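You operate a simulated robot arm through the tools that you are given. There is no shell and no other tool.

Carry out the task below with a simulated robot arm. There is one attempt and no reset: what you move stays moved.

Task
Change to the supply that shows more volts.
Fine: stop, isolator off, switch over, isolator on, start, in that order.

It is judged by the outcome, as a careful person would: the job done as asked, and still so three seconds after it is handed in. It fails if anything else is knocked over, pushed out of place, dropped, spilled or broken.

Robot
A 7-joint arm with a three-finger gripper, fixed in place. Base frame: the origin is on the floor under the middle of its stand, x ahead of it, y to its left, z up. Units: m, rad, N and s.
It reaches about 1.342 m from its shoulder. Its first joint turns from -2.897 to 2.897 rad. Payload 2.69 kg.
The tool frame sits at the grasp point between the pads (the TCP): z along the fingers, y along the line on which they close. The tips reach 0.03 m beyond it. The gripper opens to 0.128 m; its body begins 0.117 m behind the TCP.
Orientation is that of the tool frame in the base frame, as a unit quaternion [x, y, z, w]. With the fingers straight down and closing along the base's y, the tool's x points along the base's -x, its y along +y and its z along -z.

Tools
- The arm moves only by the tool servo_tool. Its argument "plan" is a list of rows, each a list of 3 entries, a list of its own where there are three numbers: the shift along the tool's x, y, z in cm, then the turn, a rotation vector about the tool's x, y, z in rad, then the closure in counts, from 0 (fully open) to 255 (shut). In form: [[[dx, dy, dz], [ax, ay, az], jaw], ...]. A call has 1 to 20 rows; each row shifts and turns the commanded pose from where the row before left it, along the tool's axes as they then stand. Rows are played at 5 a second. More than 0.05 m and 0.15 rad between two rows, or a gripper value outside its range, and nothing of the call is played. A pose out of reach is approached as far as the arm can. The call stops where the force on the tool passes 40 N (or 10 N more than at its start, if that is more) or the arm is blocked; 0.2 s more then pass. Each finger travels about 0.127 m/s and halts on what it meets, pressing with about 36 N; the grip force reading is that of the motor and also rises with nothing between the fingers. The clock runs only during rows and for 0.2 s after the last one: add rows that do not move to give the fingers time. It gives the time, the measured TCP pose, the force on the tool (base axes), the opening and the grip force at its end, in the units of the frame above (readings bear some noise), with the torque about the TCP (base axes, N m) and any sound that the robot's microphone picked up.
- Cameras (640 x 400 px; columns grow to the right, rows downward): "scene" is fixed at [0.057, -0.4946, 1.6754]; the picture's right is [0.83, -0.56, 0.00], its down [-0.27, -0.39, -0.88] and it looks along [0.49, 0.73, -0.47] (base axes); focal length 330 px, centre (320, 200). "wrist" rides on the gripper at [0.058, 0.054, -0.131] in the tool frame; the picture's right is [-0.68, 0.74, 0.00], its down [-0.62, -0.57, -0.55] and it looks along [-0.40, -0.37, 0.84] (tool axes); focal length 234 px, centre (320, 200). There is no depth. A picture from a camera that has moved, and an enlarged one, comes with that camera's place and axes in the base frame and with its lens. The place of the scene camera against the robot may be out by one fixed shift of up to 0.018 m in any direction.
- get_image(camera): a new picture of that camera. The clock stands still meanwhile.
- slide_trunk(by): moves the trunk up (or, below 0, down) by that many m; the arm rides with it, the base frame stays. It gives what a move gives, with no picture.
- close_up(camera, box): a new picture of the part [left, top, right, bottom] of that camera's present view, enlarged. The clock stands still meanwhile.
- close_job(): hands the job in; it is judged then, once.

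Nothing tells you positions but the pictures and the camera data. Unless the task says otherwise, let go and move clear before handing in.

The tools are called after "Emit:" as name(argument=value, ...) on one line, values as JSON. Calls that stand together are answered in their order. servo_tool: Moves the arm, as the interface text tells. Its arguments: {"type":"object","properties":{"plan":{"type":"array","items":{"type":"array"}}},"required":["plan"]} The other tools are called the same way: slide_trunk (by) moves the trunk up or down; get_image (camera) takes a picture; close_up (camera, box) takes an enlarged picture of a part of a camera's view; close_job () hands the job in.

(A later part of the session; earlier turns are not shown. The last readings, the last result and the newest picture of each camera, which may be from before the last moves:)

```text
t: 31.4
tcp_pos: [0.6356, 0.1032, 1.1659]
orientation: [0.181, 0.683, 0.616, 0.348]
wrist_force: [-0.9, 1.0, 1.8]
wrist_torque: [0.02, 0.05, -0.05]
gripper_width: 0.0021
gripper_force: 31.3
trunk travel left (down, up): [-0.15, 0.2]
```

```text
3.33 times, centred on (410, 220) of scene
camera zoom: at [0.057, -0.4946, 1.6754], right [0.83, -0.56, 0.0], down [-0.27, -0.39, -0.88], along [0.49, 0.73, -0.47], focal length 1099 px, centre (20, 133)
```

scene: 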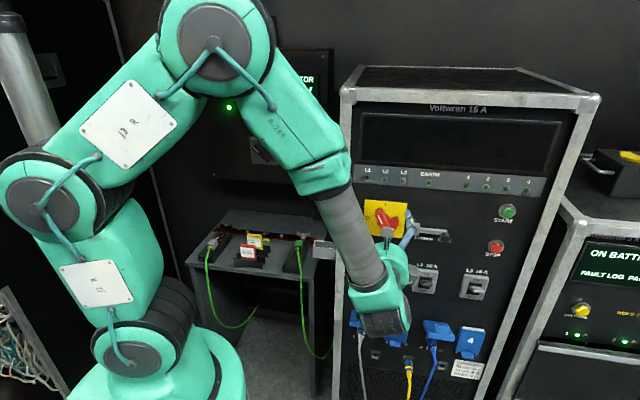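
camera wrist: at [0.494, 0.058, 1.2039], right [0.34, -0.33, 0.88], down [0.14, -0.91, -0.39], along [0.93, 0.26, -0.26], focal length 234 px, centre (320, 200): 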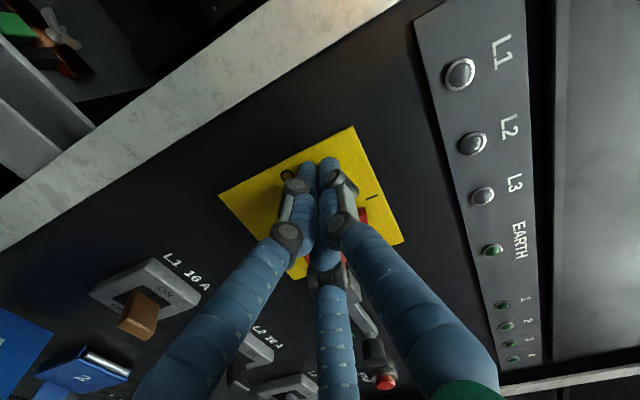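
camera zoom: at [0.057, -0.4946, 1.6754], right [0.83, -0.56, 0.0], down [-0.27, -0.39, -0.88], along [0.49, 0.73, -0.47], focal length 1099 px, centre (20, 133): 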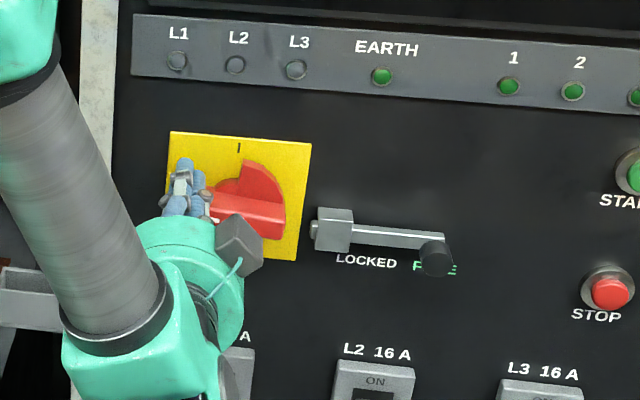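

The handle is almost horizontal, with the tab now on top. I'll continue in small increments to bring it onto O.

Emit:
servo_tool(plan=[[[0.16, -0.19, 0], [0, 0, -0.05], 255], [[0.16, -0.19, 0], [0, 0, -0.05], 255], [[0.16, -0.19, 0], [0, 0, -0.05], 255]])

Emit:
close_up(camera="scene", box=[360, 190, 440, 250])

Emit:
get_image(camera="wrist")

```text
t: 32.2
tcp_pos: [0.6341, 0.1043, 1.1628]
orientation: [0.13, 0.694, 0.589, 0.394]
wrist_force: [-5.6, -0.6, 22.8]
wrist_torque: [-0.15, 0.19, 0.03]
gripper_width: 0.0021
gripper_force: 30.7
trunk travel left (down, up): [-0.15, 0.2]
```

```text
6.67 times, centred on (400, 220) of scene
camera zoom: at [0.057, -0.4946, 1.6754], right [0.83, -0.56, 0.0], down [-0.27, -0.39, -0.88], along [0.49, 0.73, -0.47], focal length 2198 px, centre (-213, 67)
```

zoom: 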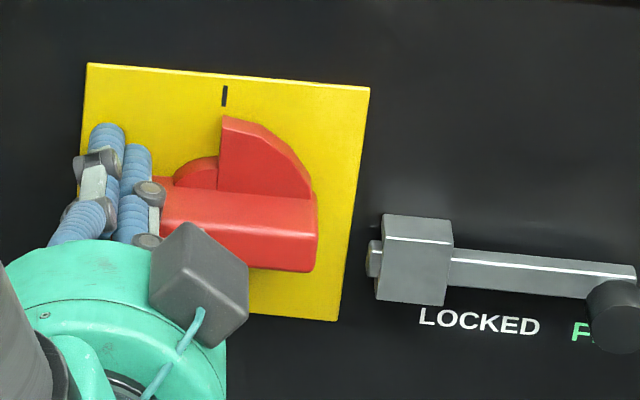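

```text
taken
camera wrist: at [0.4886, 0.0633, 1.1885], right [0.23, -0.23, 0.94], down [0.18, -0.94, -0.28], along [0.96, 0.24, -0.18], focal length 234 px, centre (320, 200)
```

wrist: 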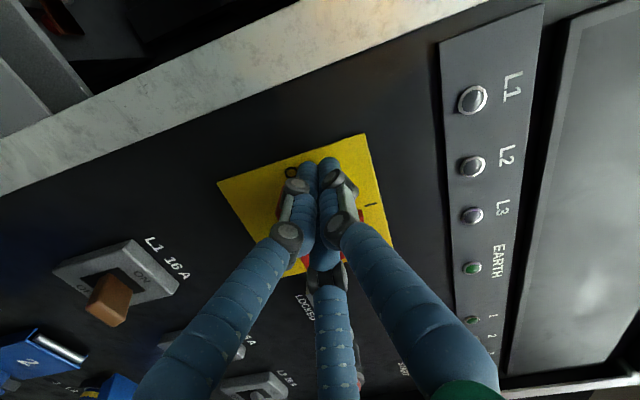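

The force rose to about 23 N and the bar is horizontal at O, so the isolator is fully off. I'll ease off the bar, retreat, and roll back to camera-up before going to the selector.

Emit:
servo_tool(plan=[[[-0.17, 0.18, 0], [0, 0, 0.05], 255], [[-0.17, 0.18, 0], [0, 0, 0.05], 255], [[0, 0, -2], [0, 0, 0], 255], [[0, 0, -3], [0, 0, 0], 255], [[0, 0, -3], [0, 0, 0], 255], [[0, 0, -3], [0, 0, 0], 255], [[0, 0, 0], [0, 0, 0.122], 255], [[0, 0, 0], [0, 0, 0.122], 200], [[0, 0, 0], [0, 0, 0.122], 100], [[0, 0, 0], [0, 0, 0.122], 0], [[0, 0, 0], [0, 0, 0.122], 0], [[0, 0, 0], [0, 0, 0.122], 0], [[0, 0, 0], [0, 0, 0.122], 0], [[0, 0, 0], [0, 0, 0.122], 0], [[0, 0, 0], [0, 0, 0.122], 0], [[0, 0, 0], [0, 0, 0], 0]])

Emit:
get_image(camera="wrist")

Emit:
get_image(camera="scene")

```text
t: 35.6
tcp_pos: [0.5591, 0.0248, 1.1629]
orientation: [0.5, 0.5, 0.707, -0.009]
wrist_force: [-0.5, -0.4, 0.0]
wrist_torque: [0.0, -0.01, 0.0]
gripper_width: 0.1281
gripper_force: 0.1
trunk travel left (down, up): [-0.15, 0.2]
```

```text
taken
camera wrist: at [0.4653, -0.0676, 1.2423], right [0.71, -0.7, 0.03], down [-0.37, -0.41, -0.84], along [0.6, 0.59, -0.55], focal length 234 px, centre (320, 200)
```

wrist: 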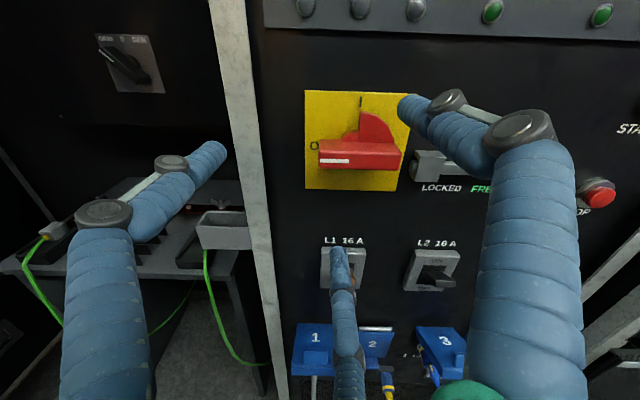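

```text
taken
```

scene: 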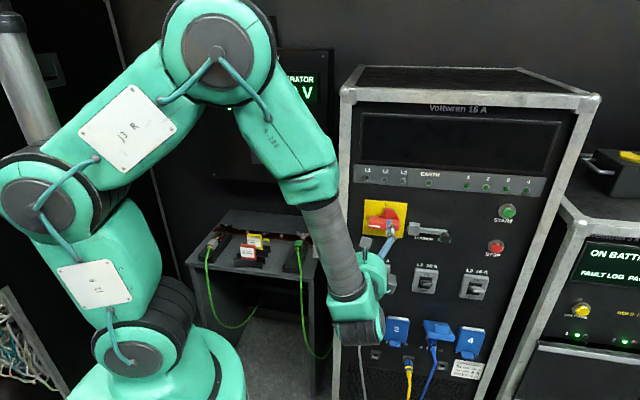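

The isolator is clearly at O with its white mark to the left. Next I go around the left edge of the rack toward the supply panel, with the fingers shut to stay slim.

Emit:
servo_tool(plan=[[[3.12, -2.31, 0.3], [0, 0, 0], 255], [[3.12, -2.31, 0.5], [0, 0, 0], 255], [[3.12, -2.31, 0.7], [0, 0, 0], 255], [[3.12, -2.31, 0.9], [0, 0, 0], 255], [[3.12, -2.31, 1.2], [0, 0, 0], 255], [[3.12, -2.31, 1.4], [0, 0, 0], 255], [[0, 0, 0], [0, 0, 0], 255]])

Emit:
get_image(camera="wrist")

Emit:
get_image(camera="scene")

```text
t: 37.2
tcp_pos: [0.428, 0.2273, 1.2011]
orientation: [0.5, 0.5, 0.708, -0.008]
wrist_force: [-1.2, 0.3, 0.8]
wrist_torque: [-0.02, 0.01, -0.01]
gripper_width: 0.0024
gripper_force: 30.9
trunk travel left (down, up): [-0.15, 0.2]
```

```text
taken
camera wrist: at [0.3349, 0.135, 1.2813], right [0.71, -0.7, 0.03], down [-0.36, -0.41, -0.84], along [0.6, 0.59, -0.55], focal length 234 px, centre (320, 200)
```

wrist: 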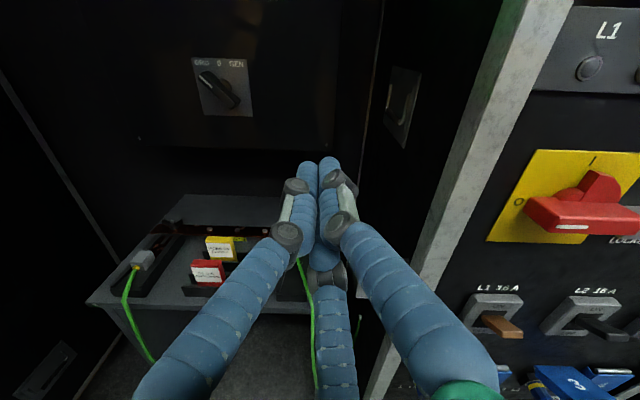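

```text
taken
```

scene: 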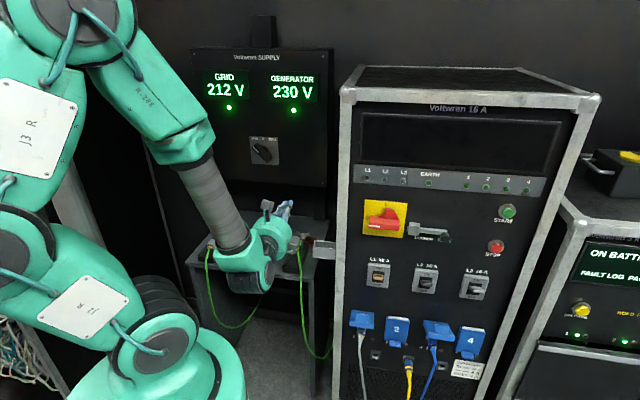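

The selector plate triangulates cleanly to (0.593, 0.724, 1.200). I'll move diagonally forward and left, past the rack's edge, to a standoff in front of it.

Emit:
servo_tool(plan=[[[2.07, -2.13, 2.7], [0, 0, 0], 255], [[2.07, -2.13, 3.7], [0, 0, 0], 255], [[2.07, -2.13, 3.7], [0, 0, 0], 255], [[2.07, -2.13, 3.7], [0, 0, 0], 255], [[2.07, -2.13, 3.7], [0, 0, 0], 255], [[2.07, -2.13, 3.7], [0, 0, 0], 255], [[2.07, -2.13, 3.0], [0, 0, 0], 255], [[0, 0, 0], [0, 0, 0], 255]])

Emit:
get_image(camera="wrist")

Emit:
close_up(camera="wrist", box=[240, 40, 440, 180])

Emit:
get_image(camera="scene")

```text
t: 39.0
tcp_pos: [0.5255, 0.4322, 1.2249]
orientation: [0.493, 0.51, 0.705, -0.019]
wrist_force: [0.1, -0.3, -0.4]
wrist_torque: [0.01, 0.02, 0.03]
gripper_width: 0.002
gripper_force: 30.8
out of reach, approached as far as the arm can: row 3, 4, 5, 6, 7
trunk travel left (down, up): [-0.15, 0.2]
```

```text
taken
camera wrist: at [0.4349, 0.3368, 1.3062], right [0.74, -0.68, 0.03], down [-0.35, -0.43, -0.83], along [0.58, 0.6, -0.55], focal length 234 px, centre (320, 200)
```

wrist: 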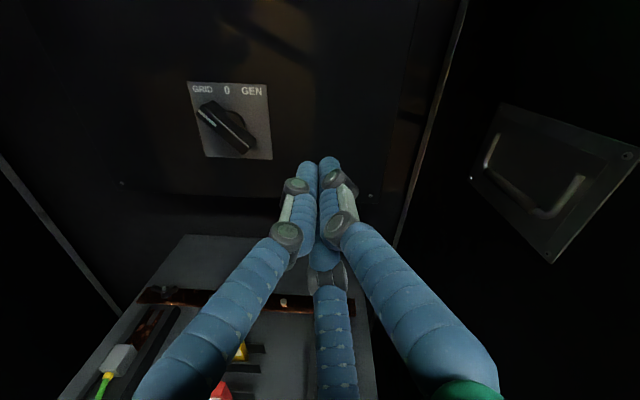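

```text
2.86 times, centred on (340, 110) of wrist
camera zoom: at [0.4349, 0.3368, 1.3062], right [0.74, -0.68, 0.03], down [-0.35, -0.43, -0.83], along [0.58, 0.6, -0.55], focal length 669 px, centre (263, 457)
```

zoom: 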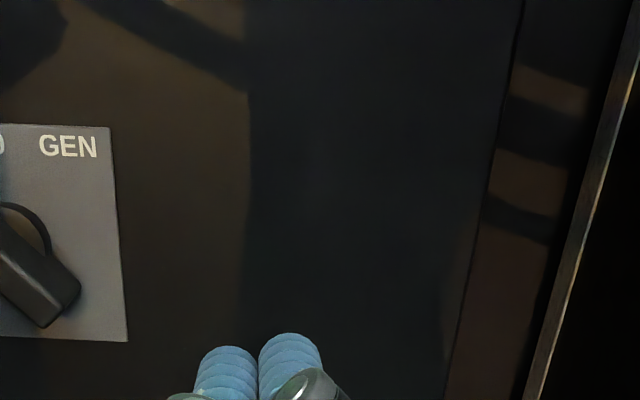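

```text
taken
```

scene: 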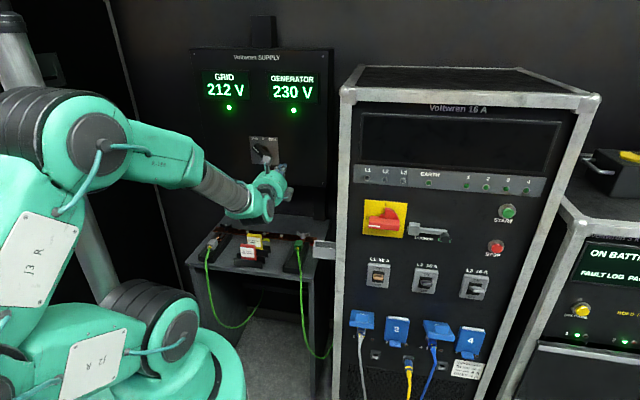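

The arm reported part of that move as out of reach and the tool ended at (0.526, 0.432, 1.225), short of where I asked and slightly turned. I'll hold still for a moment to see whether it settles, before choosing a different arm posture.

Emit:
servo_tool(plan=[[[0, 0, 0], [0, 0, 0], 255], [[0, 0, 0], [0, 0, 0], 255]])

```text
t: 39.6
tcp_pos: [0.5254, 0.4318, 1.226]
orientation: [0.493, 0.51, 0.705, -0.018]
wrist_force: [-0.4, 0.2, 0.2]
wrist_torque: [-0.04, 0.02, -0.02]
gripper_width: 0.0019
gripper_force: 31.3
trunk travel left (down, up): [-0.15, 0.2]
```

Holding still, it is stable. The blocked direction seems to be leftward while folded in close, so I'll go forward first and then left.

Emit:
servo_tool(plan=[[[0, 0, 2.5], [0, 0, 0], 255], [[0, 0, 2.5], [0, 0, 0], 255], [[0, 0, 2.5], [0, 0, 0], 255], [[0, 0, 0], [0, 0, 0], 255]])

Emit:
get_image(camera="wrist")

```text
t: 40.6
tcp_pos: [0.5924, 0.4628, 1.2297]
orientation: [0.498, 0.503, 0.706, -0.011]
wrist_force: [0.3, 0.4, -0.7]
wrist_torque: [0.0, -0.02, 0.01]
gripper_width: 0.0021
gripper_force: 31.7
out of reach, approached as far as the arm can: row 1, 2, 3
trunk travel left (down, up): [-0.15, 0.2]
```

```text
taken
camera wrist: at [0.501, 0.371, 1.31], right [0.72, -0.69, 0.03], down [-0.36, -0.42, -0.83], along [0.59, 0.59, -0.55], focal length 234 px, centre (320, 200)
```

wrist: 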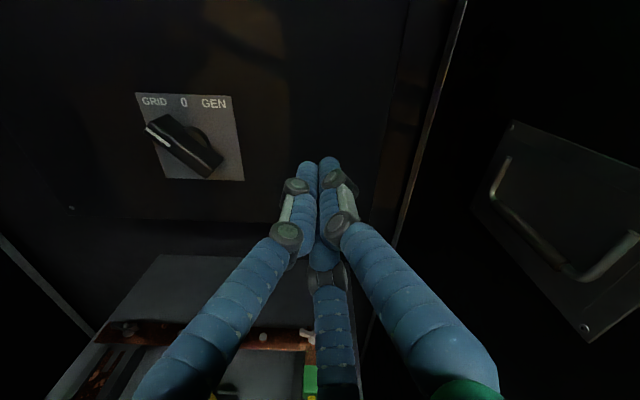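

It keeps sliding right along some joint limit as it advances. I'll test whether the roll is what limits it by rolling the tool back while staying clear of everything.

Emit:
servo_tool(plan=[[[0, 0, 0], [0, 0, -0.13], 255], [[0, 0, 0], [0, 0, -0.13], 255], [[0, 0, 0], [0, 0, -0.13], 255], [[0, 0, 0], [0, 0, -0.13], 255], [[0, 0, 0], [0, 0, -0.13], 255], [[0, 0, 0], [0, 0, -0.13], 255], [[0, 0, 0], [0, 0, 0], 255]])

Emit:
get_image(camera="scene")

```text
t: 42.2
tcp_pos: [0.5931, 0.4635, 1.2326]
orientation: [0.269, 0.654, 0.658, 0.259]
wrist_force: [-0.2, 0.2, 0.0]
wrist_torque: [0.01, 0.01, 0.03]
gripper_width: 0.0022
gripper_force: 31.3
trunk travel left (down, up): [-0.15, 0.2]
```

```text
taken
```

scene: 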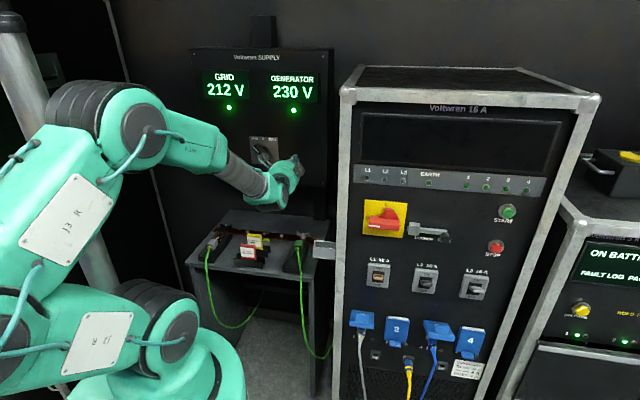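

Rolling was fine: now tool x is left, y is up and z points at the panel. Testing a leftward move from here.

Emit:
servo_tool(plan=[[[2, 0, 0], [0, 0, 0], 255], [[2, 0, 0], [0, 0, 0], 255], [[0, 0, 0], [0, 0, 0], 255]])

```text
t: 43.0
tcp_pos: [0.5833, 0.4673, 1.239]
orientation: [0.266, 0.656, 0.659, 0.255]
wrist_force: [0.2, -0.2, 0.7]
wrist_torque: [-0.02, 0.01, -0.01]
gripper_width: 0.0022
gripper_force: 31.8
out of reach, approached as far as the arm can: row 1, 2
trunk travel left (down, up): [-0.15, 0.2]
```

Roll isn't the limit, and the solver keeps drifting upward, which suggests the wrist wants to be higher relative to the shoulder. I'll raise the tool first to stay clear of the bench, then lower the trunk.

Emit:
servo_tool(plan=[[[0, 3, 0], [0, 0, 0], 255], [[0, 3, 0], [0, 0, 0], 255], [[0, 3, 0], [0, 0, 0], 255], [[0, 3, 0], [0, 0, 0], 255], [[0, 3, 0], [0, 0, 0], 255], [[0, 0, 0], [0, 0, 0], 255]])

Emit:
get_image(camera="scene")

```text
t: 44.4
tcp_pos: [0.5834, 0.467, 1.3885]
orientation: [0.271, 0.653, 0.657, 0.262]
wrist_force: [-0.3, -0.5, 0.0]
wrist_torque: [-0.04, 0.02, 0.01]
gripper_width: 0.0021
gripper_force: 30.7
trunk travel left (down, up): [-0.15, 0.2]
```

```text
taken
```

scene: 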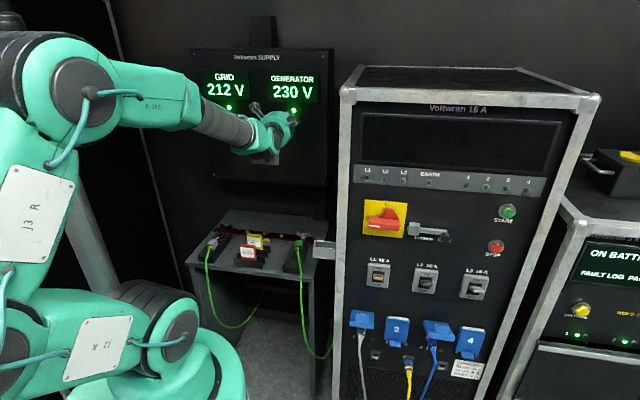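

Going up was unrestricted. Now I lower the trunk, which brings the tool back to about z = 1.24.

Emit:
slide_trunk(by=-0.15)

Emit:
get_image(camera="scene")

Emit:
get_image(camera="wrist")

```text
t: 46.1
tcp_pos: [0.5833, 0.4684, 1.239]
orientation: [0.272, 0.652, 0.657, 0.262]
wrist_force: [-0.1, 0.1, -0.7]
wrist_torque: [0.03, 0.01, 0.02]
gripper_width: 0.002
gripper_force: 31.5
trunk travel left (down, up): [0.0, 0.35]
```

```text
taken
```

scene: 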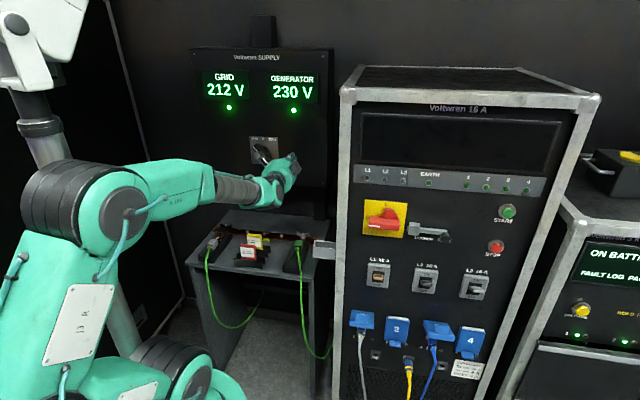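

```text
taken
camera wrist: at [0.451, 0.4136, 1.2942], right [0.49, -0.48, 0.73], down [0.05, -0.82, -0.58], along [0.87, 0.32, -0.38], focal length 234 px, centre (320, 200)
```

wrist: 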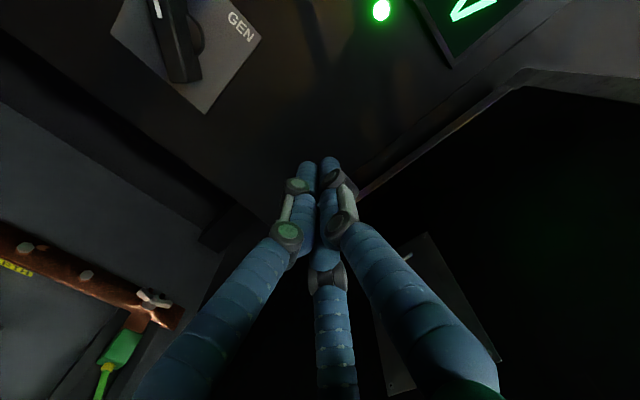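

Trunk is down and the tool is at (0.583, 0.468, 1.239). Testing leftward again.

Emit:
servo_tool(plan=[[[2, 0, 0], [0, 0, 0], 255], [[2, 0, 0], [0, 0, 0], 255], [[2, 0, 0], [0, 0, 0], 255], [[0, 0, 0], [0, 0, 0], 255]])

```text
t: 47.1
tcp_pos: [0.5553, 0.4897, 1.2474]
orientation: [0.268, 0.656, 0.658, 0.256]
wrist_force: [-0.1, 0.0, 0.9]
wrist_torque: [0.01, 0.0, 0.01]
gripper_width: 0.0022
gripper_force: 31.2
out of reach, approached as far as the arm can: row 2, 3
trunk travel left (down, up): [0.0, 0.35]
```

It gains a little but still stops near where forearm and tool line up, which looks like a wrist limit when bending upward through alignment. I'll pitch the tool down about 30°, move left past that alignment, and then level it again.

Emit:
servo_tool(plan=[[[0, 0, 0], [0.14, 0, 0], 255], [[0, 0, 0], [0.14, 0, 0], 255], [[0, 0, 0], [0.14, 0, 0], 255], [[0, 0, 0], [0.14, 0, 0], 255], [[0, 0, 0], [0, 0, 0], 255]])

Emit:
servo_tool(plan=[[[2, 0, 0], [0, 0, 0], 255], [[2, 0, 0], [0, 0, 0], 255], [[2, 0, 0], [0, 0, 0], 255], [[0, 0, 0], [0, 0, 0], 255]])

Emit:
get_image(camera="scene")

```text
t: 48.4
tcp_pos: [0.5561, 0.4937, 1.2491]
orientation: [0.326, 0.793, 0.481, 0.185]
wrist_force: [5.0, 4.1, -9.7]
wrist_torque: [0.49, -0.46, 0.05]
gripper_width: 0.0019
gripper_force: 31.0
out of reach, approached as far as the arm can: row 4
trunk travel left (down, up): [0.0, 0.35]
```

```text
t: 49.4
tcp_pos: [0.5101, 0.5348, 1.2586]
orientation: [0.325, 0.791, 0.483, 0.187]
wrist_force: [0.0, 0.0, 0.5]
wrist_torque: [0.02, 0.0, 0.01]
gripper_width: 0.0024
gripper_force: 31.6
trunk travel left (down, up): [0.0, 0.35]
```

```text
taken
```

scene: 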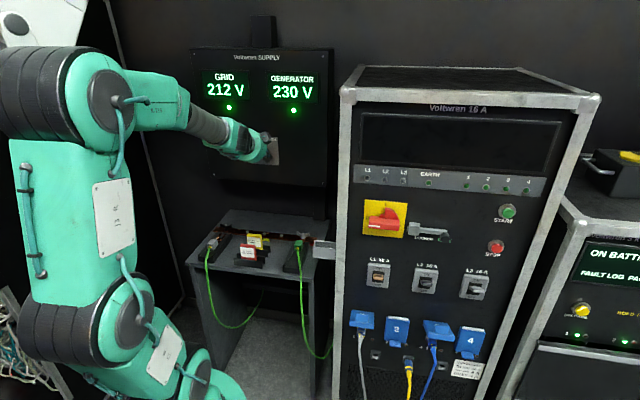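

That worked: the arm changed posture and the leftward move is no longer limited. The brief force reading was during a large posture change, so I'll check that nothing was touched.

Emit:
close_up(camera="scene", box=[0, 200, 240, 400])

Emit:
close_up(camera="scene", box=[180, 60, 340, 200])

Emit:
get_image(camera="wrist")

```text
2.00 times, centred on (120, 300) of scene
camera zoom: at [0.057, -0.4946, 1.6754], right [0.83, -0.56, 0.0], down [-0.27, -0.39, -0.88], along [0.49, 0.73, -0.47], focal length 659 px, centre (720, 0)
```

zoom: 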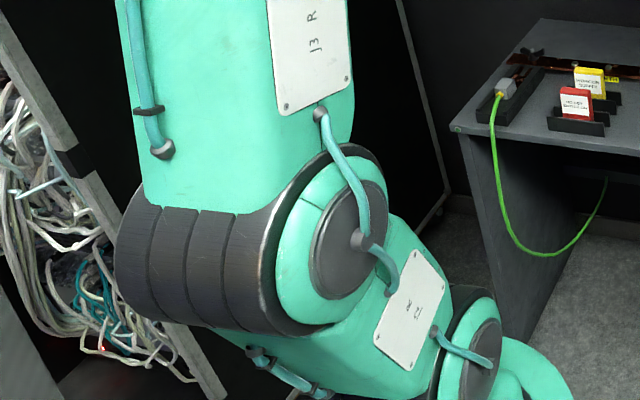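

```text
2.86 times, centred on (260, 130) of scene
camera zoom: at [0.057, -0.4946, 1.6754], right [0.83, -0.56, 0.0], down [-0.27, -0.39, -0.88], along [0.49, 0.73, -0.47], focal length 942 px, centre (491, 400)
```

zoom: 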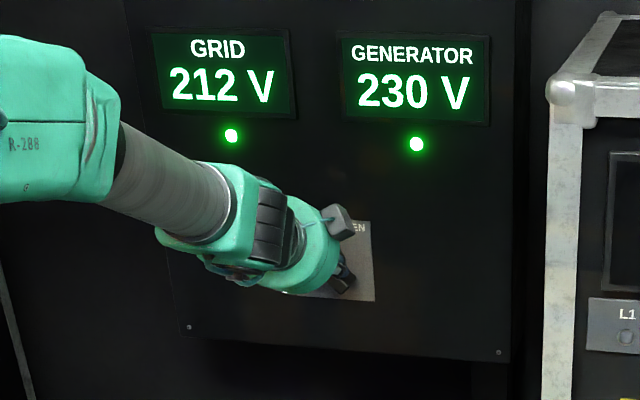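

```text
taken
camera wrist: at [0.407, 0.5066, 1.3684], right [0.73, -0.23, 0.64], down [-0.08, -0.96, -0.26], along [0.68, 0.14, -0.72], focal length 234 px, centre (320, 200)
```

wrist: 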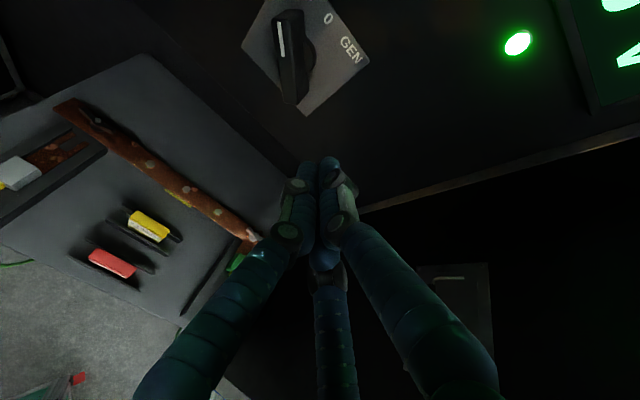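

Nothing appears disturbed, and the elbow looks clear of the cable rack. The selector has a bar-shaped knob similar to the isolator's but without a tab. I'll move further left and level the tool gradually.

Emit:
servo_tool(plan=[[[2, 0, 0], [-0.07, 0, 0], 255], [[2, 0, 0], [-0.07, 0, 0], 255], [[2, 0, 0], [-0.07, 0, 0], 255], [[2, 0, 0], [-0.07, 0, 0], 255], [[0, 0, 0], [0, 0, 0], 255]])

Emit:
get_image(camera="scene")

Emit:
get_image(camera="wrist")

```text
t: 50.5
tcp_pos: [0.4543, 0.5904, 1.2586]
orientation: [0.296, 0.717, 0.589, 0.229]
wrist_force: [0.3, 0.6, -0.8]
wrist_torque: [0.03, -0.03, 0.02]
gripper_width: 0.002
gripper_force: 31.8
trunk travel left (down, up): [0.0, 0.35]
```

```text
taken
```

scene: 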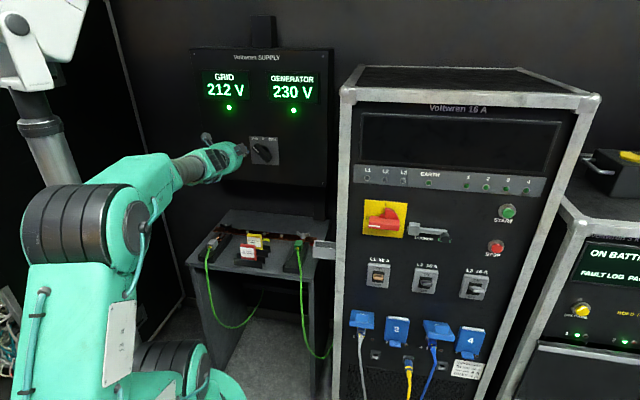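

```text
taken
camera wrist: at [0.3316, 0.5448, 1.3384], right [0.6, -0.37, 0.71], down [-0.01, -0.89, -0.46], along [0.8, 0.26, -0.54], focal length 234 px, centre (320, 200)
```

wrist: 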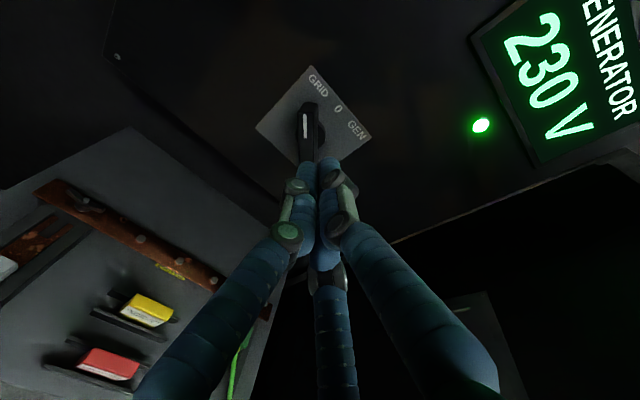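

Unrestricted so far, and the knob is right ahead. I'll finish levelling while shifting to the left side of the knob.

Emit:
servo_tool(plan=[[[1.25, 0, 0], [-0.07, 0, 0], 255], [[1.25, 0, 0], [-0.07, 0, 0], 255], [[1.25, 0, 0], [-0.07, 0, 0], 255], [[1.25, 0, 0], [-0.07, 0, 0], 255], [[0, 0, 0], [0, 0, 0], 255]])

Emit:
servo_tool(plan=[[[0, -1.5, 0], [0, 0, 0], 255], [[0, -1.5, 0], [0, 0, 0], 255], [[0, -1.5, 0], [0, 0, 0], 255], [[0, -1.4, 0], [0, 0, 0], 255], [[0, 0, 0], [0, 0, 0], 255]])

Emit:
get_image(camera="scene")

Emit:
get_image(camera="wrist")

```text
t: 51.8
tcp_pos: [0.4172, 0.6238, 1.2572]
orientation: [0.261, 0.627, 0.683, 0.268]
wrist_force: [-0.4, 0.0, -0.2]
wrist_torque: [0.01, -0.03, 0.0]
gripper_width: 0.002
gripper_force: 31.7
trunk travel left (down, up): [0.0, 0.35]
```

```text
t: 53.0
tcp_pos: [0.4189, 0.6266, 1.1996]
orientation: [0.26, 0.628, 0.682, 0.269]
wrist_force: [0.6, -0.1, -0.4]
wrist_torque: [0.01, 0.02, 0.04]
gripper_width: 0.0024
gripper_force: 31.0
trunk travel left (down, up): [0.0, 0.35]
```

```text
taken
```

scene: 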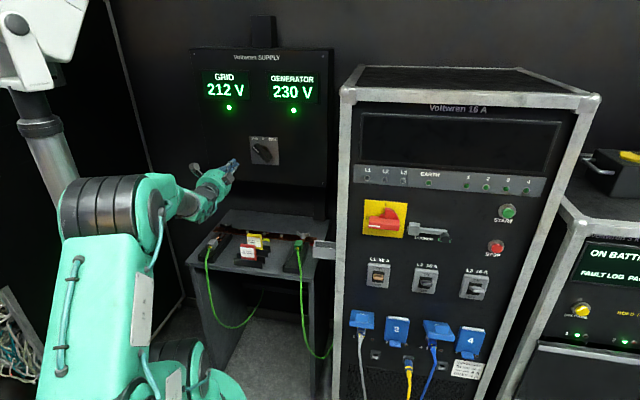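

```text
taken
camera wrist: at [0.2851, 0.5689, 1.2436], right [0.46, -0.52, 0.72], down [0.09, -0.78, -0.62], along [0.88, 0.34, -0.31], focal length 234 px, centre (320, 200)
```

wrist: 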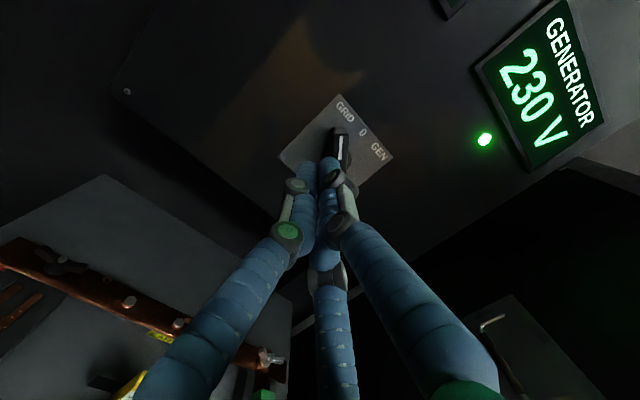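

The tool is level to within about 4° and sits 5.7 cm left of the knob's axis at the same height. I'll take a closer look to confirm the knob's centre before going in.

Emit:
close_up(camera="wrist", box=[260, 80, 420, 190])

Emit:
close_up(camera="scene", box=[200, 110, 320, 200])

```text
3.64 times, centred on (340, 135) of wrist
camera zoom: at [0.2851, 0.5689, 1.2436], right [0.46, -0.52, 0.72], down [0.09, -0.78, -0.62], along [0.88, 0.34, -0.31], focal length 852 px, centre (247, 436)
```

zoom: 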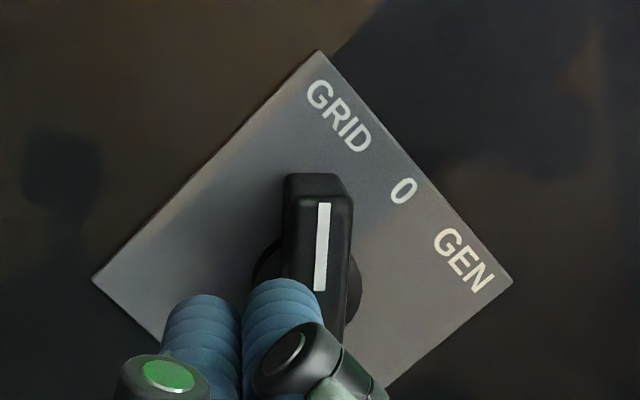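

```text
4.44 times, centred on (260, 155) of scene
camera zoom: at [0.057, -0.4946, 1.6754], right [0.83, -0.56, 0.0], down [-0.27, -0.39, -0.88], along [0.49, 0.73, -0.47], focal length 1465 px, centre (587, 400)
```

zoom: 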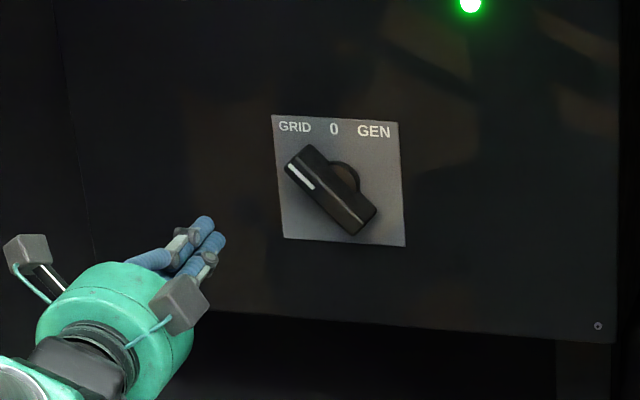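

Combining views, the knob's axis is at lateral -0.082 and z about 1.193, with a bar about 8 cm long, 2.6 cm wide and 2.5–3 cm tall. I'll level the remaining pitch, line up at its 9 o'clock side, and approach to just above knob height.

Emit:
servo_tool(plan=[[[0, 0, 0], [0.075, 0, 0], 255], [[-0.55, -0.65, 0], [0, 0, 0], 255], [[-0.55, -0.65, 0], [0, 0, 0], 255], [[0, 0, 3], [0, 0, 0], 255], [[0, 0, 3], [0, 0, 0], 255], [[0, 0, 2.5], [0, 0, 0], 255], [[0, 0, 2], [0, 0, 0], 255], [[0, 0, 0], [0, 0, 0], 255]])

Emit:
get_image(camera="wrist")

Emit:
close_up(camera="scene", box=[200, 110, 320, 200])

```text
t: 54.8
tcp_pos: [0.5006, 0.6959, 1.1852]
orientation: [0.271, 0.652, 0.659, 0.259]
wrist_force: [0.2, 0.5, 0.4]
wrist_torque: [-0.02, 0.02, -0.02]
gripper_width: 0.0022
gripper_force: 32.1
trunk travel left (down, up): [0.0, 0.35]
```

```text
taken
camera wrist: at [0.3675, 0.6413, 1.2405], right [0.5, -0.48, 0.72], down [0.05, -0.81, -0.58], along [0.87, 0.33, -0.38], focal length 234 px, centre (320, 200)
```

wrist: 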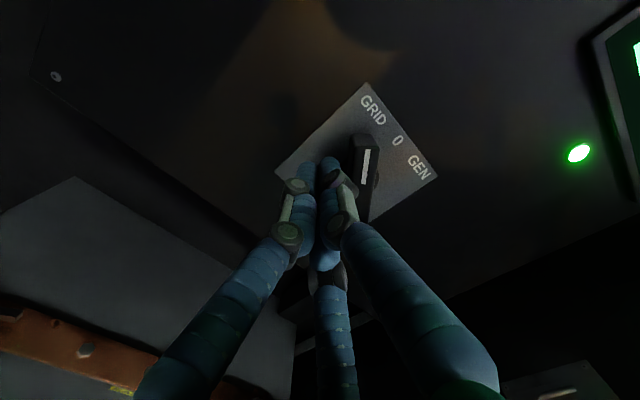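

```text
4.44 times, centred on (260, 155) of scene
camera zoom: at [0.057, -0.4946, 1.6754], right [0.83, -0.56, 0.0], down [-0.27, -0.39, -0.88], along [0.49, 0.73, -0.47], focal length 1465 px, centre (587, 400)
```

zoom: 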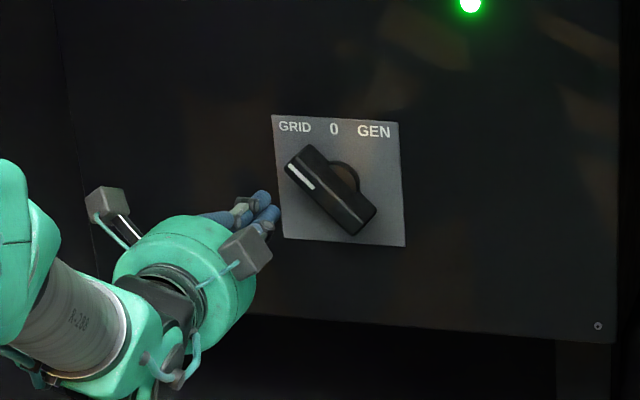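

Predicted and observed plate corners now agree within 2 px, so the knob axis is (0.590, 0.723, 1.1925). The fingers are 4.6 cm to its left with clearance to the bar, so I'll advance 4 cm.

Emit:
servo_tool(plan=[[[0, 0, 1.5], [0, 0, 0], 255], [[0, 0, 1.2], [0, 0, 0], 255], [[0, 0, 0.8], [0, 0, 0], 255], [[0, 0, 0.5], [0, 0, 0], 255], [[0, 0, 0], [0, 0, 0], 255]])

Emit:
get_image(camera="wrist")

Emit:
close_up(camera="scene", box=[200, 110, 320, 200])

```text
t: 56.0
tcp_pos: [0.5269, 0.7252, 1.1865]
orientation: [0.272, 0.652, 0.659, 0.258]
wrist_force: [0.3, 0.5, -0.4]
wrist_torque: [0.0, 0.0, 0.01]
gripper_width: 0.002
gripper_force: 31.3
trunk travel left (down, up): [0.0, 0.35]
```

```text
taken
camera wrist: at [0.3955, 0.6704, 1.2418], right [0.5, -0.48, 0.72], down [0.06, -0.81, -0.58], along [0.87, 0.33, -0.38], focal length 234 px, centre (320, 200)
```

wrist: 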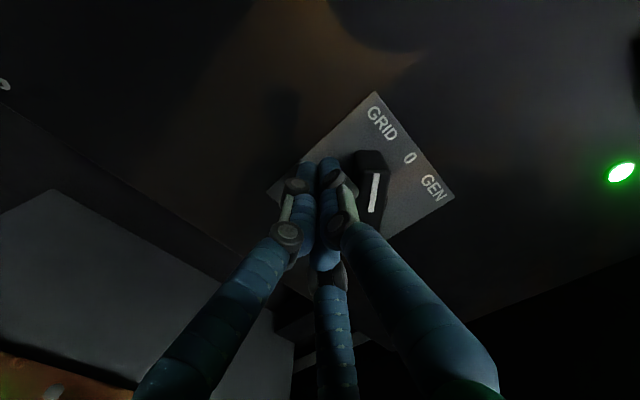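

```text
4.44 times, centred on (260, 155) of scene
camera zoom: at [0.057, -0.4946, 1.6754], right [0.83, -0.56, 0.0], down [-0.27, -0.39, -0.88], along [0.49, 0.73, -0.47], focal length 1465 px, centre (587, 400)
```

zoom: 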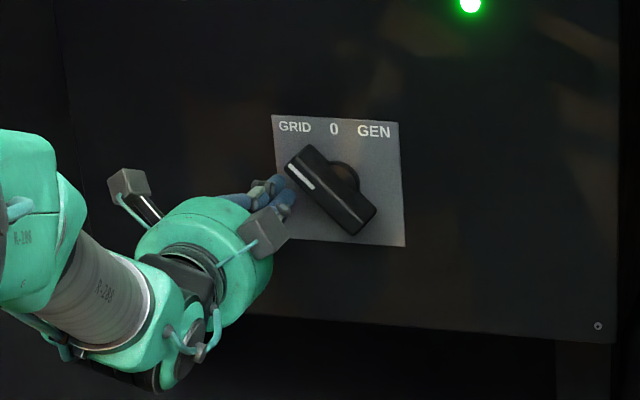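

No contact, tips 1.2 cm above the plate. Now I sweep clockwise around the knob's axis, first half only, without rolling the tool.

Emit:
servo_tool(plan=[[[-0.01, 0.677, 0], [0, 0, 0], 255], [[-0.107, 0.645, 0], [0, 0, 0], 255], [[-0.194, 0.618, 0], [0, 0, 0], 255], [[-0.275, 0.578, 0], [0, 0, 0], 255], [[-0.35, 0.528, 0], [0, 0, 0], 255], [[-0.378, 0.501, 0], [0, 0, 0], 255]])

Emit:
close_up(camera="scene", box=[180, 60, 340, 200])

Emit:
get_image(camera="wrist")

```text
t: 57.4
tcp_pos: [0.539, 0.7144, 1.2226]
orientation: [0.27, 0.653, 0.659, 0.258]
wrist_force: [-0.1, -0.5, -0.4]
wrist_torque: [0.01, 0.01, 0.03]
gripper_width: 0.0023
gripper_force: 31.7
trunk travel left (down, up): [0.0, 0.35]
```

```text
2.86 times, centred on (260, 130) of scene
camera zoom: at [0.057, -0.4946, 1.6754], right [0.83, -0.56, 0.0], down [-0.27, -0.39, -0.88], along [0.49, 0.73, -0.47], focal length 942 px, centre (491, 400)
```

zoom: 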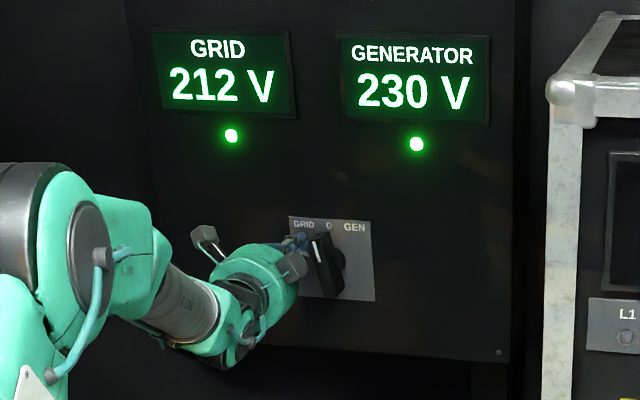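

```text
taken
camera wrist: at [0.4065, 0.6585, 1.2777], right [0.5, -0.48, 0.72], down [0.06, -0.81, -0.58], along [0.87, 0.33, -0.38], focal length 234 px, centre (320, 200)
```

wrist: 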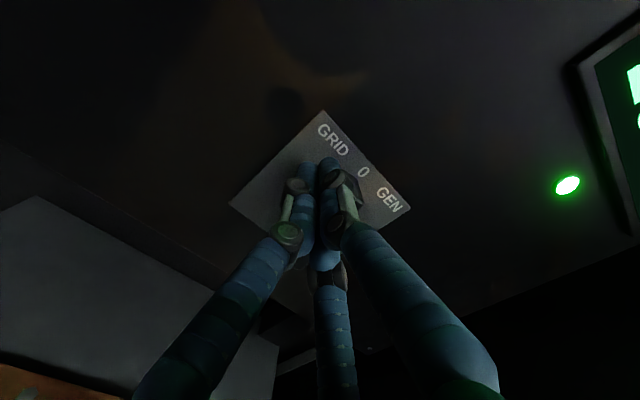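

The knob is turning smoothly and is near 0. Continuing the arc toward GEN.

Emit:
servo_tool(plan=[[[-0.444, 0.444, 0], [0, 0, 0], 255], [[-0.501, 0.378, 0], [0, 0, 0], 255], [[-0.549, 0.304, 0], [0, 0, 0], 255], [[-0.586, 0.225, 0], [0, 0, 0], 255], [[-0.612, 0.142, 0], [0, 0, 0], 255]])

Emit:
close_up(camera="scene", box=[180, 60, 340, 200])

Emit:
get_image(camera="wrist")

```text
t: 58.5
tcp_pos: [0.5583, 0.6969, 1.2378]
orientation: [0.271, 0.652, 0.659, 0.259]
wrist_force: [0.9, 0.7, -0.2]
wrist_torque: [-0.02, 0.05, -0.01]
gripper_width: 0.0022
gripper_force: 30.9
trunk travel left (down, up): [0.0, 0.35]
```

```text
2.86 times, centred on (260, 130) of scene
camera zoom: at [0.057, -0.4946, 1.6754], right [0.83, -0.56, 0.0], down [-0.27, -0.39, -0.88], along [0.49, 0.73, -0.47], focal length 942 px, centre (491, 400)
```

zoom: 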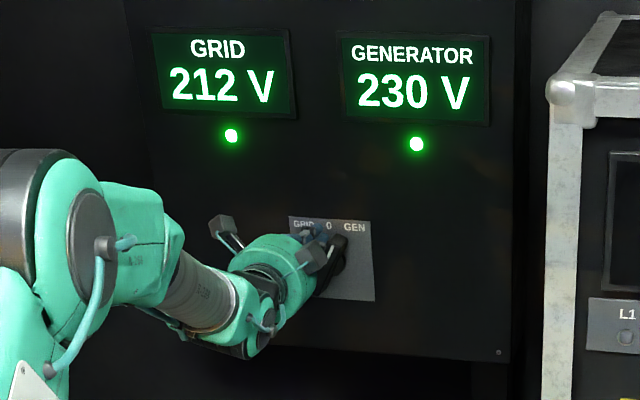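

```text
taken
camera wrist: at [0.4258, 0.6413, 1.2918], right [0.5, -0.48, 0.72], down [0.06, -0.81, -0.58], along [0.87, 0.33, -0.38], focal length 234 px, centre (320, 200)
```

wrist: 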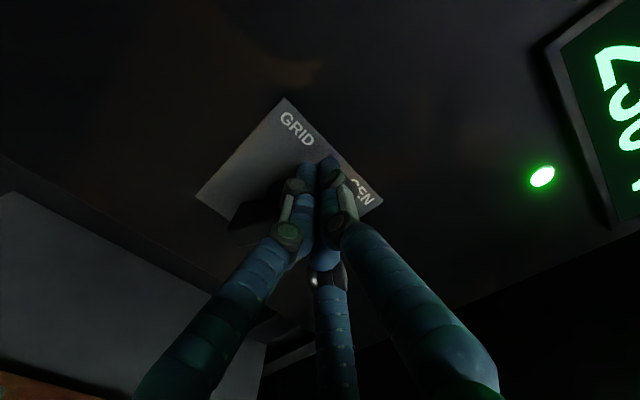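

The knob is close to GEN. I'll finish with small steps and watch for the stop.

Emit:
servo_tool(plan=[[[-0.3, 0.0, 0], [0, 0, 0], 255], [[-0.25, -0.02, 0], [0, 0, 0], 255]])

Emit:
close_up(camera="scene", box=[220, 120, 300, 190])

```text
t: 59.1
tcp_pos: [0.5624, 0.6914, 1.2358]
orientation: [0.272, 0.652, 0.658, 0.258]
wrist_force: [0.1, -0.2, 0.7]
wrist_torque: [0.03, 0.0, 0.0]
gripper_width: 0.0024
gripper_force: 31.8
trunk travel left (down, up): [0.0, 0.35]
```

```text
5.71 times, centred on (260, 155) of scene
camera zoom: at [0.057, -0.4946, 1.6754], right [0.83, -0.56, 0.0], down [-0.27, -0.39, -0.88], along [0.49, 0.73, -0.47], focal length 1884 px, centre (663, 457)
```

zoom: 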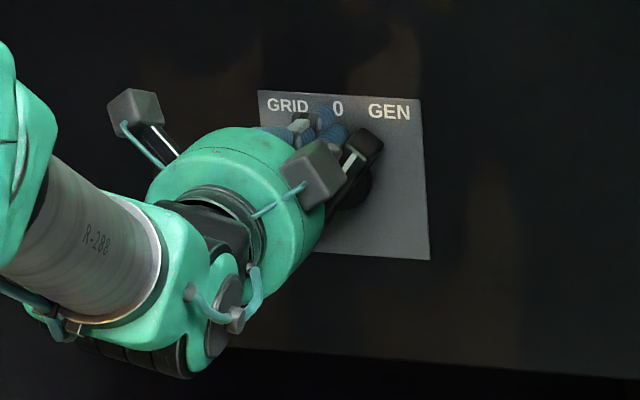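

Still no resistance and it's just short of the diagonal; continuing in small steps.

Emit:
servo_tool(plan=[[[-0.2, -0.02, 0], [0, 0, 0], 255], [[-0.2, -0.02, 0], [0, 0, 0], 255]])

Emit:
close_up(camera="scene", box=[220, 120, 300, 190])

```text
t: 59.8
tcp_pos: [0.5647, 0.6898, 1.2338]
orientation: [0.271, 0.653, 0.658, 0.259]
wrist_force: [-0.2, 0.2, 0.2]
wrist_torque: [-0.02, -0.03, -0.02]
gripper_width: 0.0019
gripper_force: 31.3
trunk travel left (down, up): [0.0, 0.35]
```

```text
5.71 times, centred on (260, 155) of scene
camera zoom: at [0.057, -0.4946, 1.6754], right [0.83, -0.56, 0.0], down [-0.27, -0.39, -0.88], along [0.49, 0.73, -0.47], focal length 1884 px, centre (663, 457)
```

zoom: 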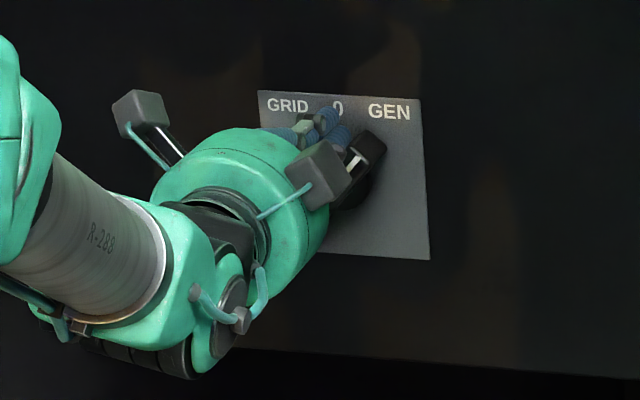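

Almost at the mirror of its GRID position. A few more millimetres to find the stop.

Emit:
servo_tool(plan=[[[-0.2, -0.04, 0], [0, 0, 0], 255], [[-0.15, -0.03, 0], [0, 0, 0], 255]])

Emit:
close_up(camera="scene", box=[220, 120, 300, 190])

```text
t: 60.4
tcp_pos: [0.5668, 0.6875, 1.2339]
orientation: [0.271, 0.653, 0.659, 0.259]
wrist_force: [-3.2, 3.6, 2.1]
wrist_torque: [-0.02, 0.04, 0.07]
gripper_width: 0.002
gripper_force: 30.9
trunk travel left (down, up): [0.0, 0.35]
```

```text
5.71 times, centred on (260, 155) of scene
camera zoom: at [0.057, -0.4946, 1.6754], right [0.83, -0.56, 0.0], down [-0.27, -0.39, -0.88], along [0.49, 0.73, -0.47], focal length 1884 px, centre (663, 457)
```

zoom: 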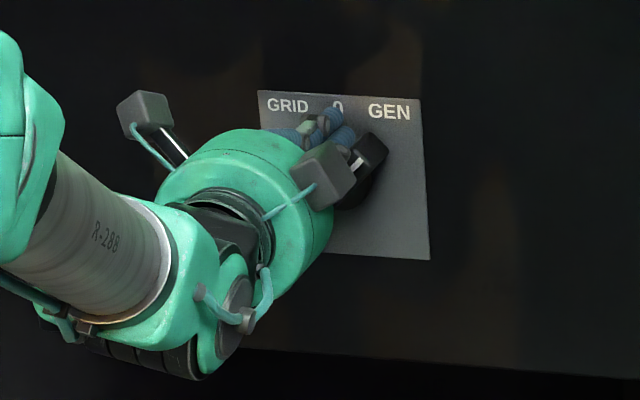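

A reaction of about 5 N has appeared, pointing back to the left and up. One more small step to confirm it is the end stop.

Emit:
servo_tool(plan=[[[-0.15, -0.05, 0], [0, 0, 0], 255], [[0, 0, 0], [0, 0, 0], 255]])

Emit:
close_up(camera="scene", box=[220, 120, 300, 190])

```text
t: 61.0
tcp_pos: [0.568, 0.6863, 1.2352]
orientation: [0.271, 0.652, 0.66, 0.258]
wrist_force: [-8.1, 12.2, 7.9]
wrist_torque: [0.07, 0.0, 0.18]
gripper_width: 0.0021
gripper_force: 31.7
trunk travel left (down, up): [0.0, 0.35]
```

```text
5.71 times, centred on (260, 155) of scene
camera zoom: at [0.057, -0.4946, 1.6754], right [0.83, -0.56, 0.0], down [-0.27, -0.39, -0.88], along [0.49, 0.73, -0.47], focal length 1884 px, centre (663, 457)
```

zoom: 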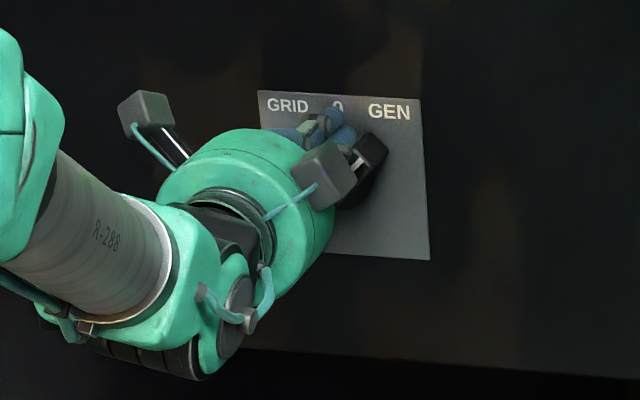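

The force jumped to about 17 N with no further movement, so the knob is against its GEN stop. I'll back off to the left, retreat, and verify.

Emit:
servo_tool(plan=[[[0.4, 0.2, 0], [0, 0, 0], 255], [[0.3, 0.1, 0], [0, 0, 0], 255], [[0, 0, -2], [0, 0, 0], 255], [[0, 0, -3], [0, 0, 0], 255], [[0, 0, -4], [0, 0, 0], 255], [[0, 0, -4], [0, 0, 0], 255], [[0, 0, 0], [0, 0, 0], 255]])

Emit:
get_image(camera="wrist")

Emit:
get_image(camera="scene")

Emit:
close_up(camera="scene", box=[220, 120, 300, 190])

```text
t: 62.5
tcp_pos: [0.4729, 0.5973, 1.2395]
orientation: [0.271, 0.652, 0.66, 0.258]
wrist_force: [0.2, 0.0, 0.8]
wrist_torque: [-0.04, 0.0, 0.0]
gripper_width: 0.0018
gripper_force: 31.3
trunk travel left (down, up): [0.0, 0.35]
```

```text
taken
camera wrist: at [0.3409, 0.542, 1.2953], right [0.5, -0.48, 0.72], down [0.06, -0.81, -0.58], along [0.87, 0.33, -0.38], focal length 234 px, centre (320, 200)
```

wrist: 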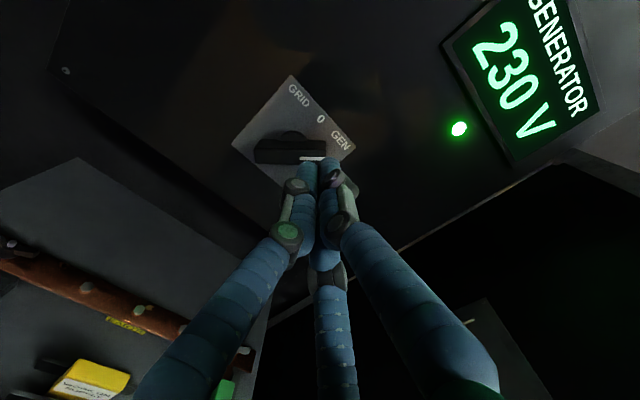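

```text
taken
```

scene: 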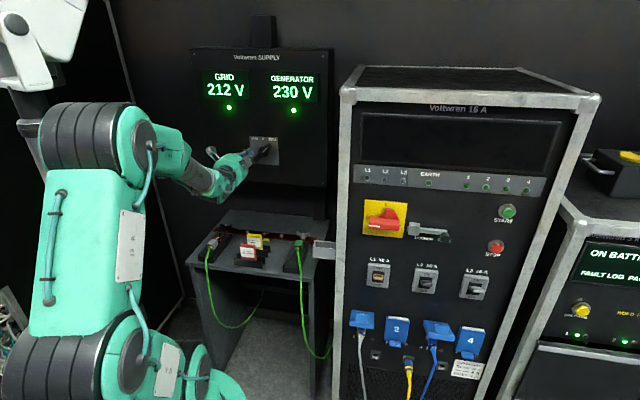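

```text
5.71 times, centred on (260, 155) of scene
camera zoom: at [0.057, -0.4946, 1.6754], right [0.83, -0.56, 0.0], down [-0.27, -0.39, -0.88], along [0.49, 0.73, -0.47], focal length 1884 px, centre (663, 457)
```

zoom: 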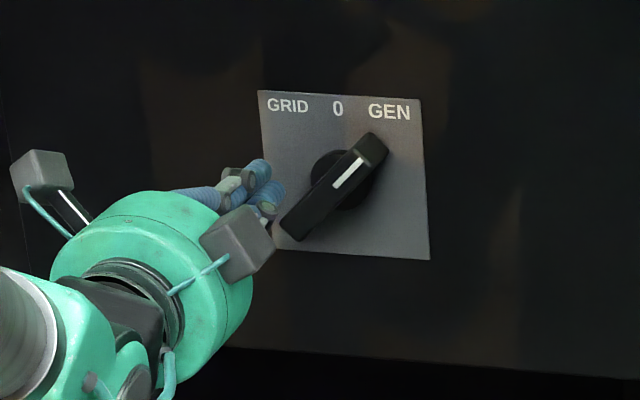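

The selector is at GEN. Now I return to the isolator the way I came: pitch down a little, move right past the alignment zone, and check posture along the way.

Emit:
servo_tool(plan=[[[-2, 0, 0], [0.1, 0, 0], 255], [[-2, 0, 0], [0.1, 0, 0], 255], [[-2, 0, 0], [0.1, 0, 0], 255], [[-2, 0, 0], [0.1, 0, 0], 255], [[0, 0, 0], [0.1, 0, 0], 255], [[0, 0, 0], [0, 0, 0], 255]])

Emit:
get_image(camera="scene")

```text
t: 64.0
tcp_pos: [0.5294, 0.5414, 1.24]
orientation: [0.327, 0.794, 0.479, 0.184]
wrist_force: [-1.3, -1.4, 1.1]
wrist_torque: [-0.03, 0.06, 0.01]
gripper_width: 0.0017
gripper_force: 31.5
trunk travel left (down, up): [0.0, 0.35]
```

```text
taken
```

scene: 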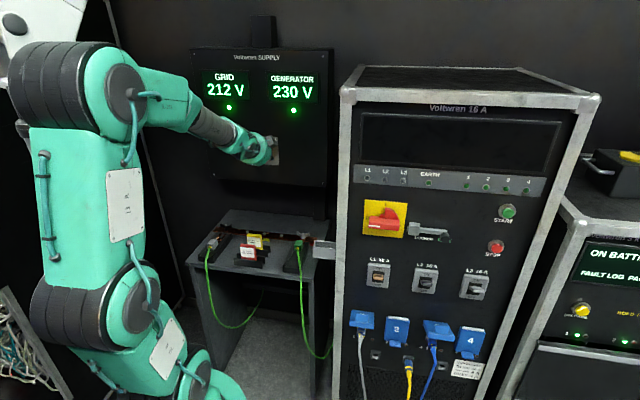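

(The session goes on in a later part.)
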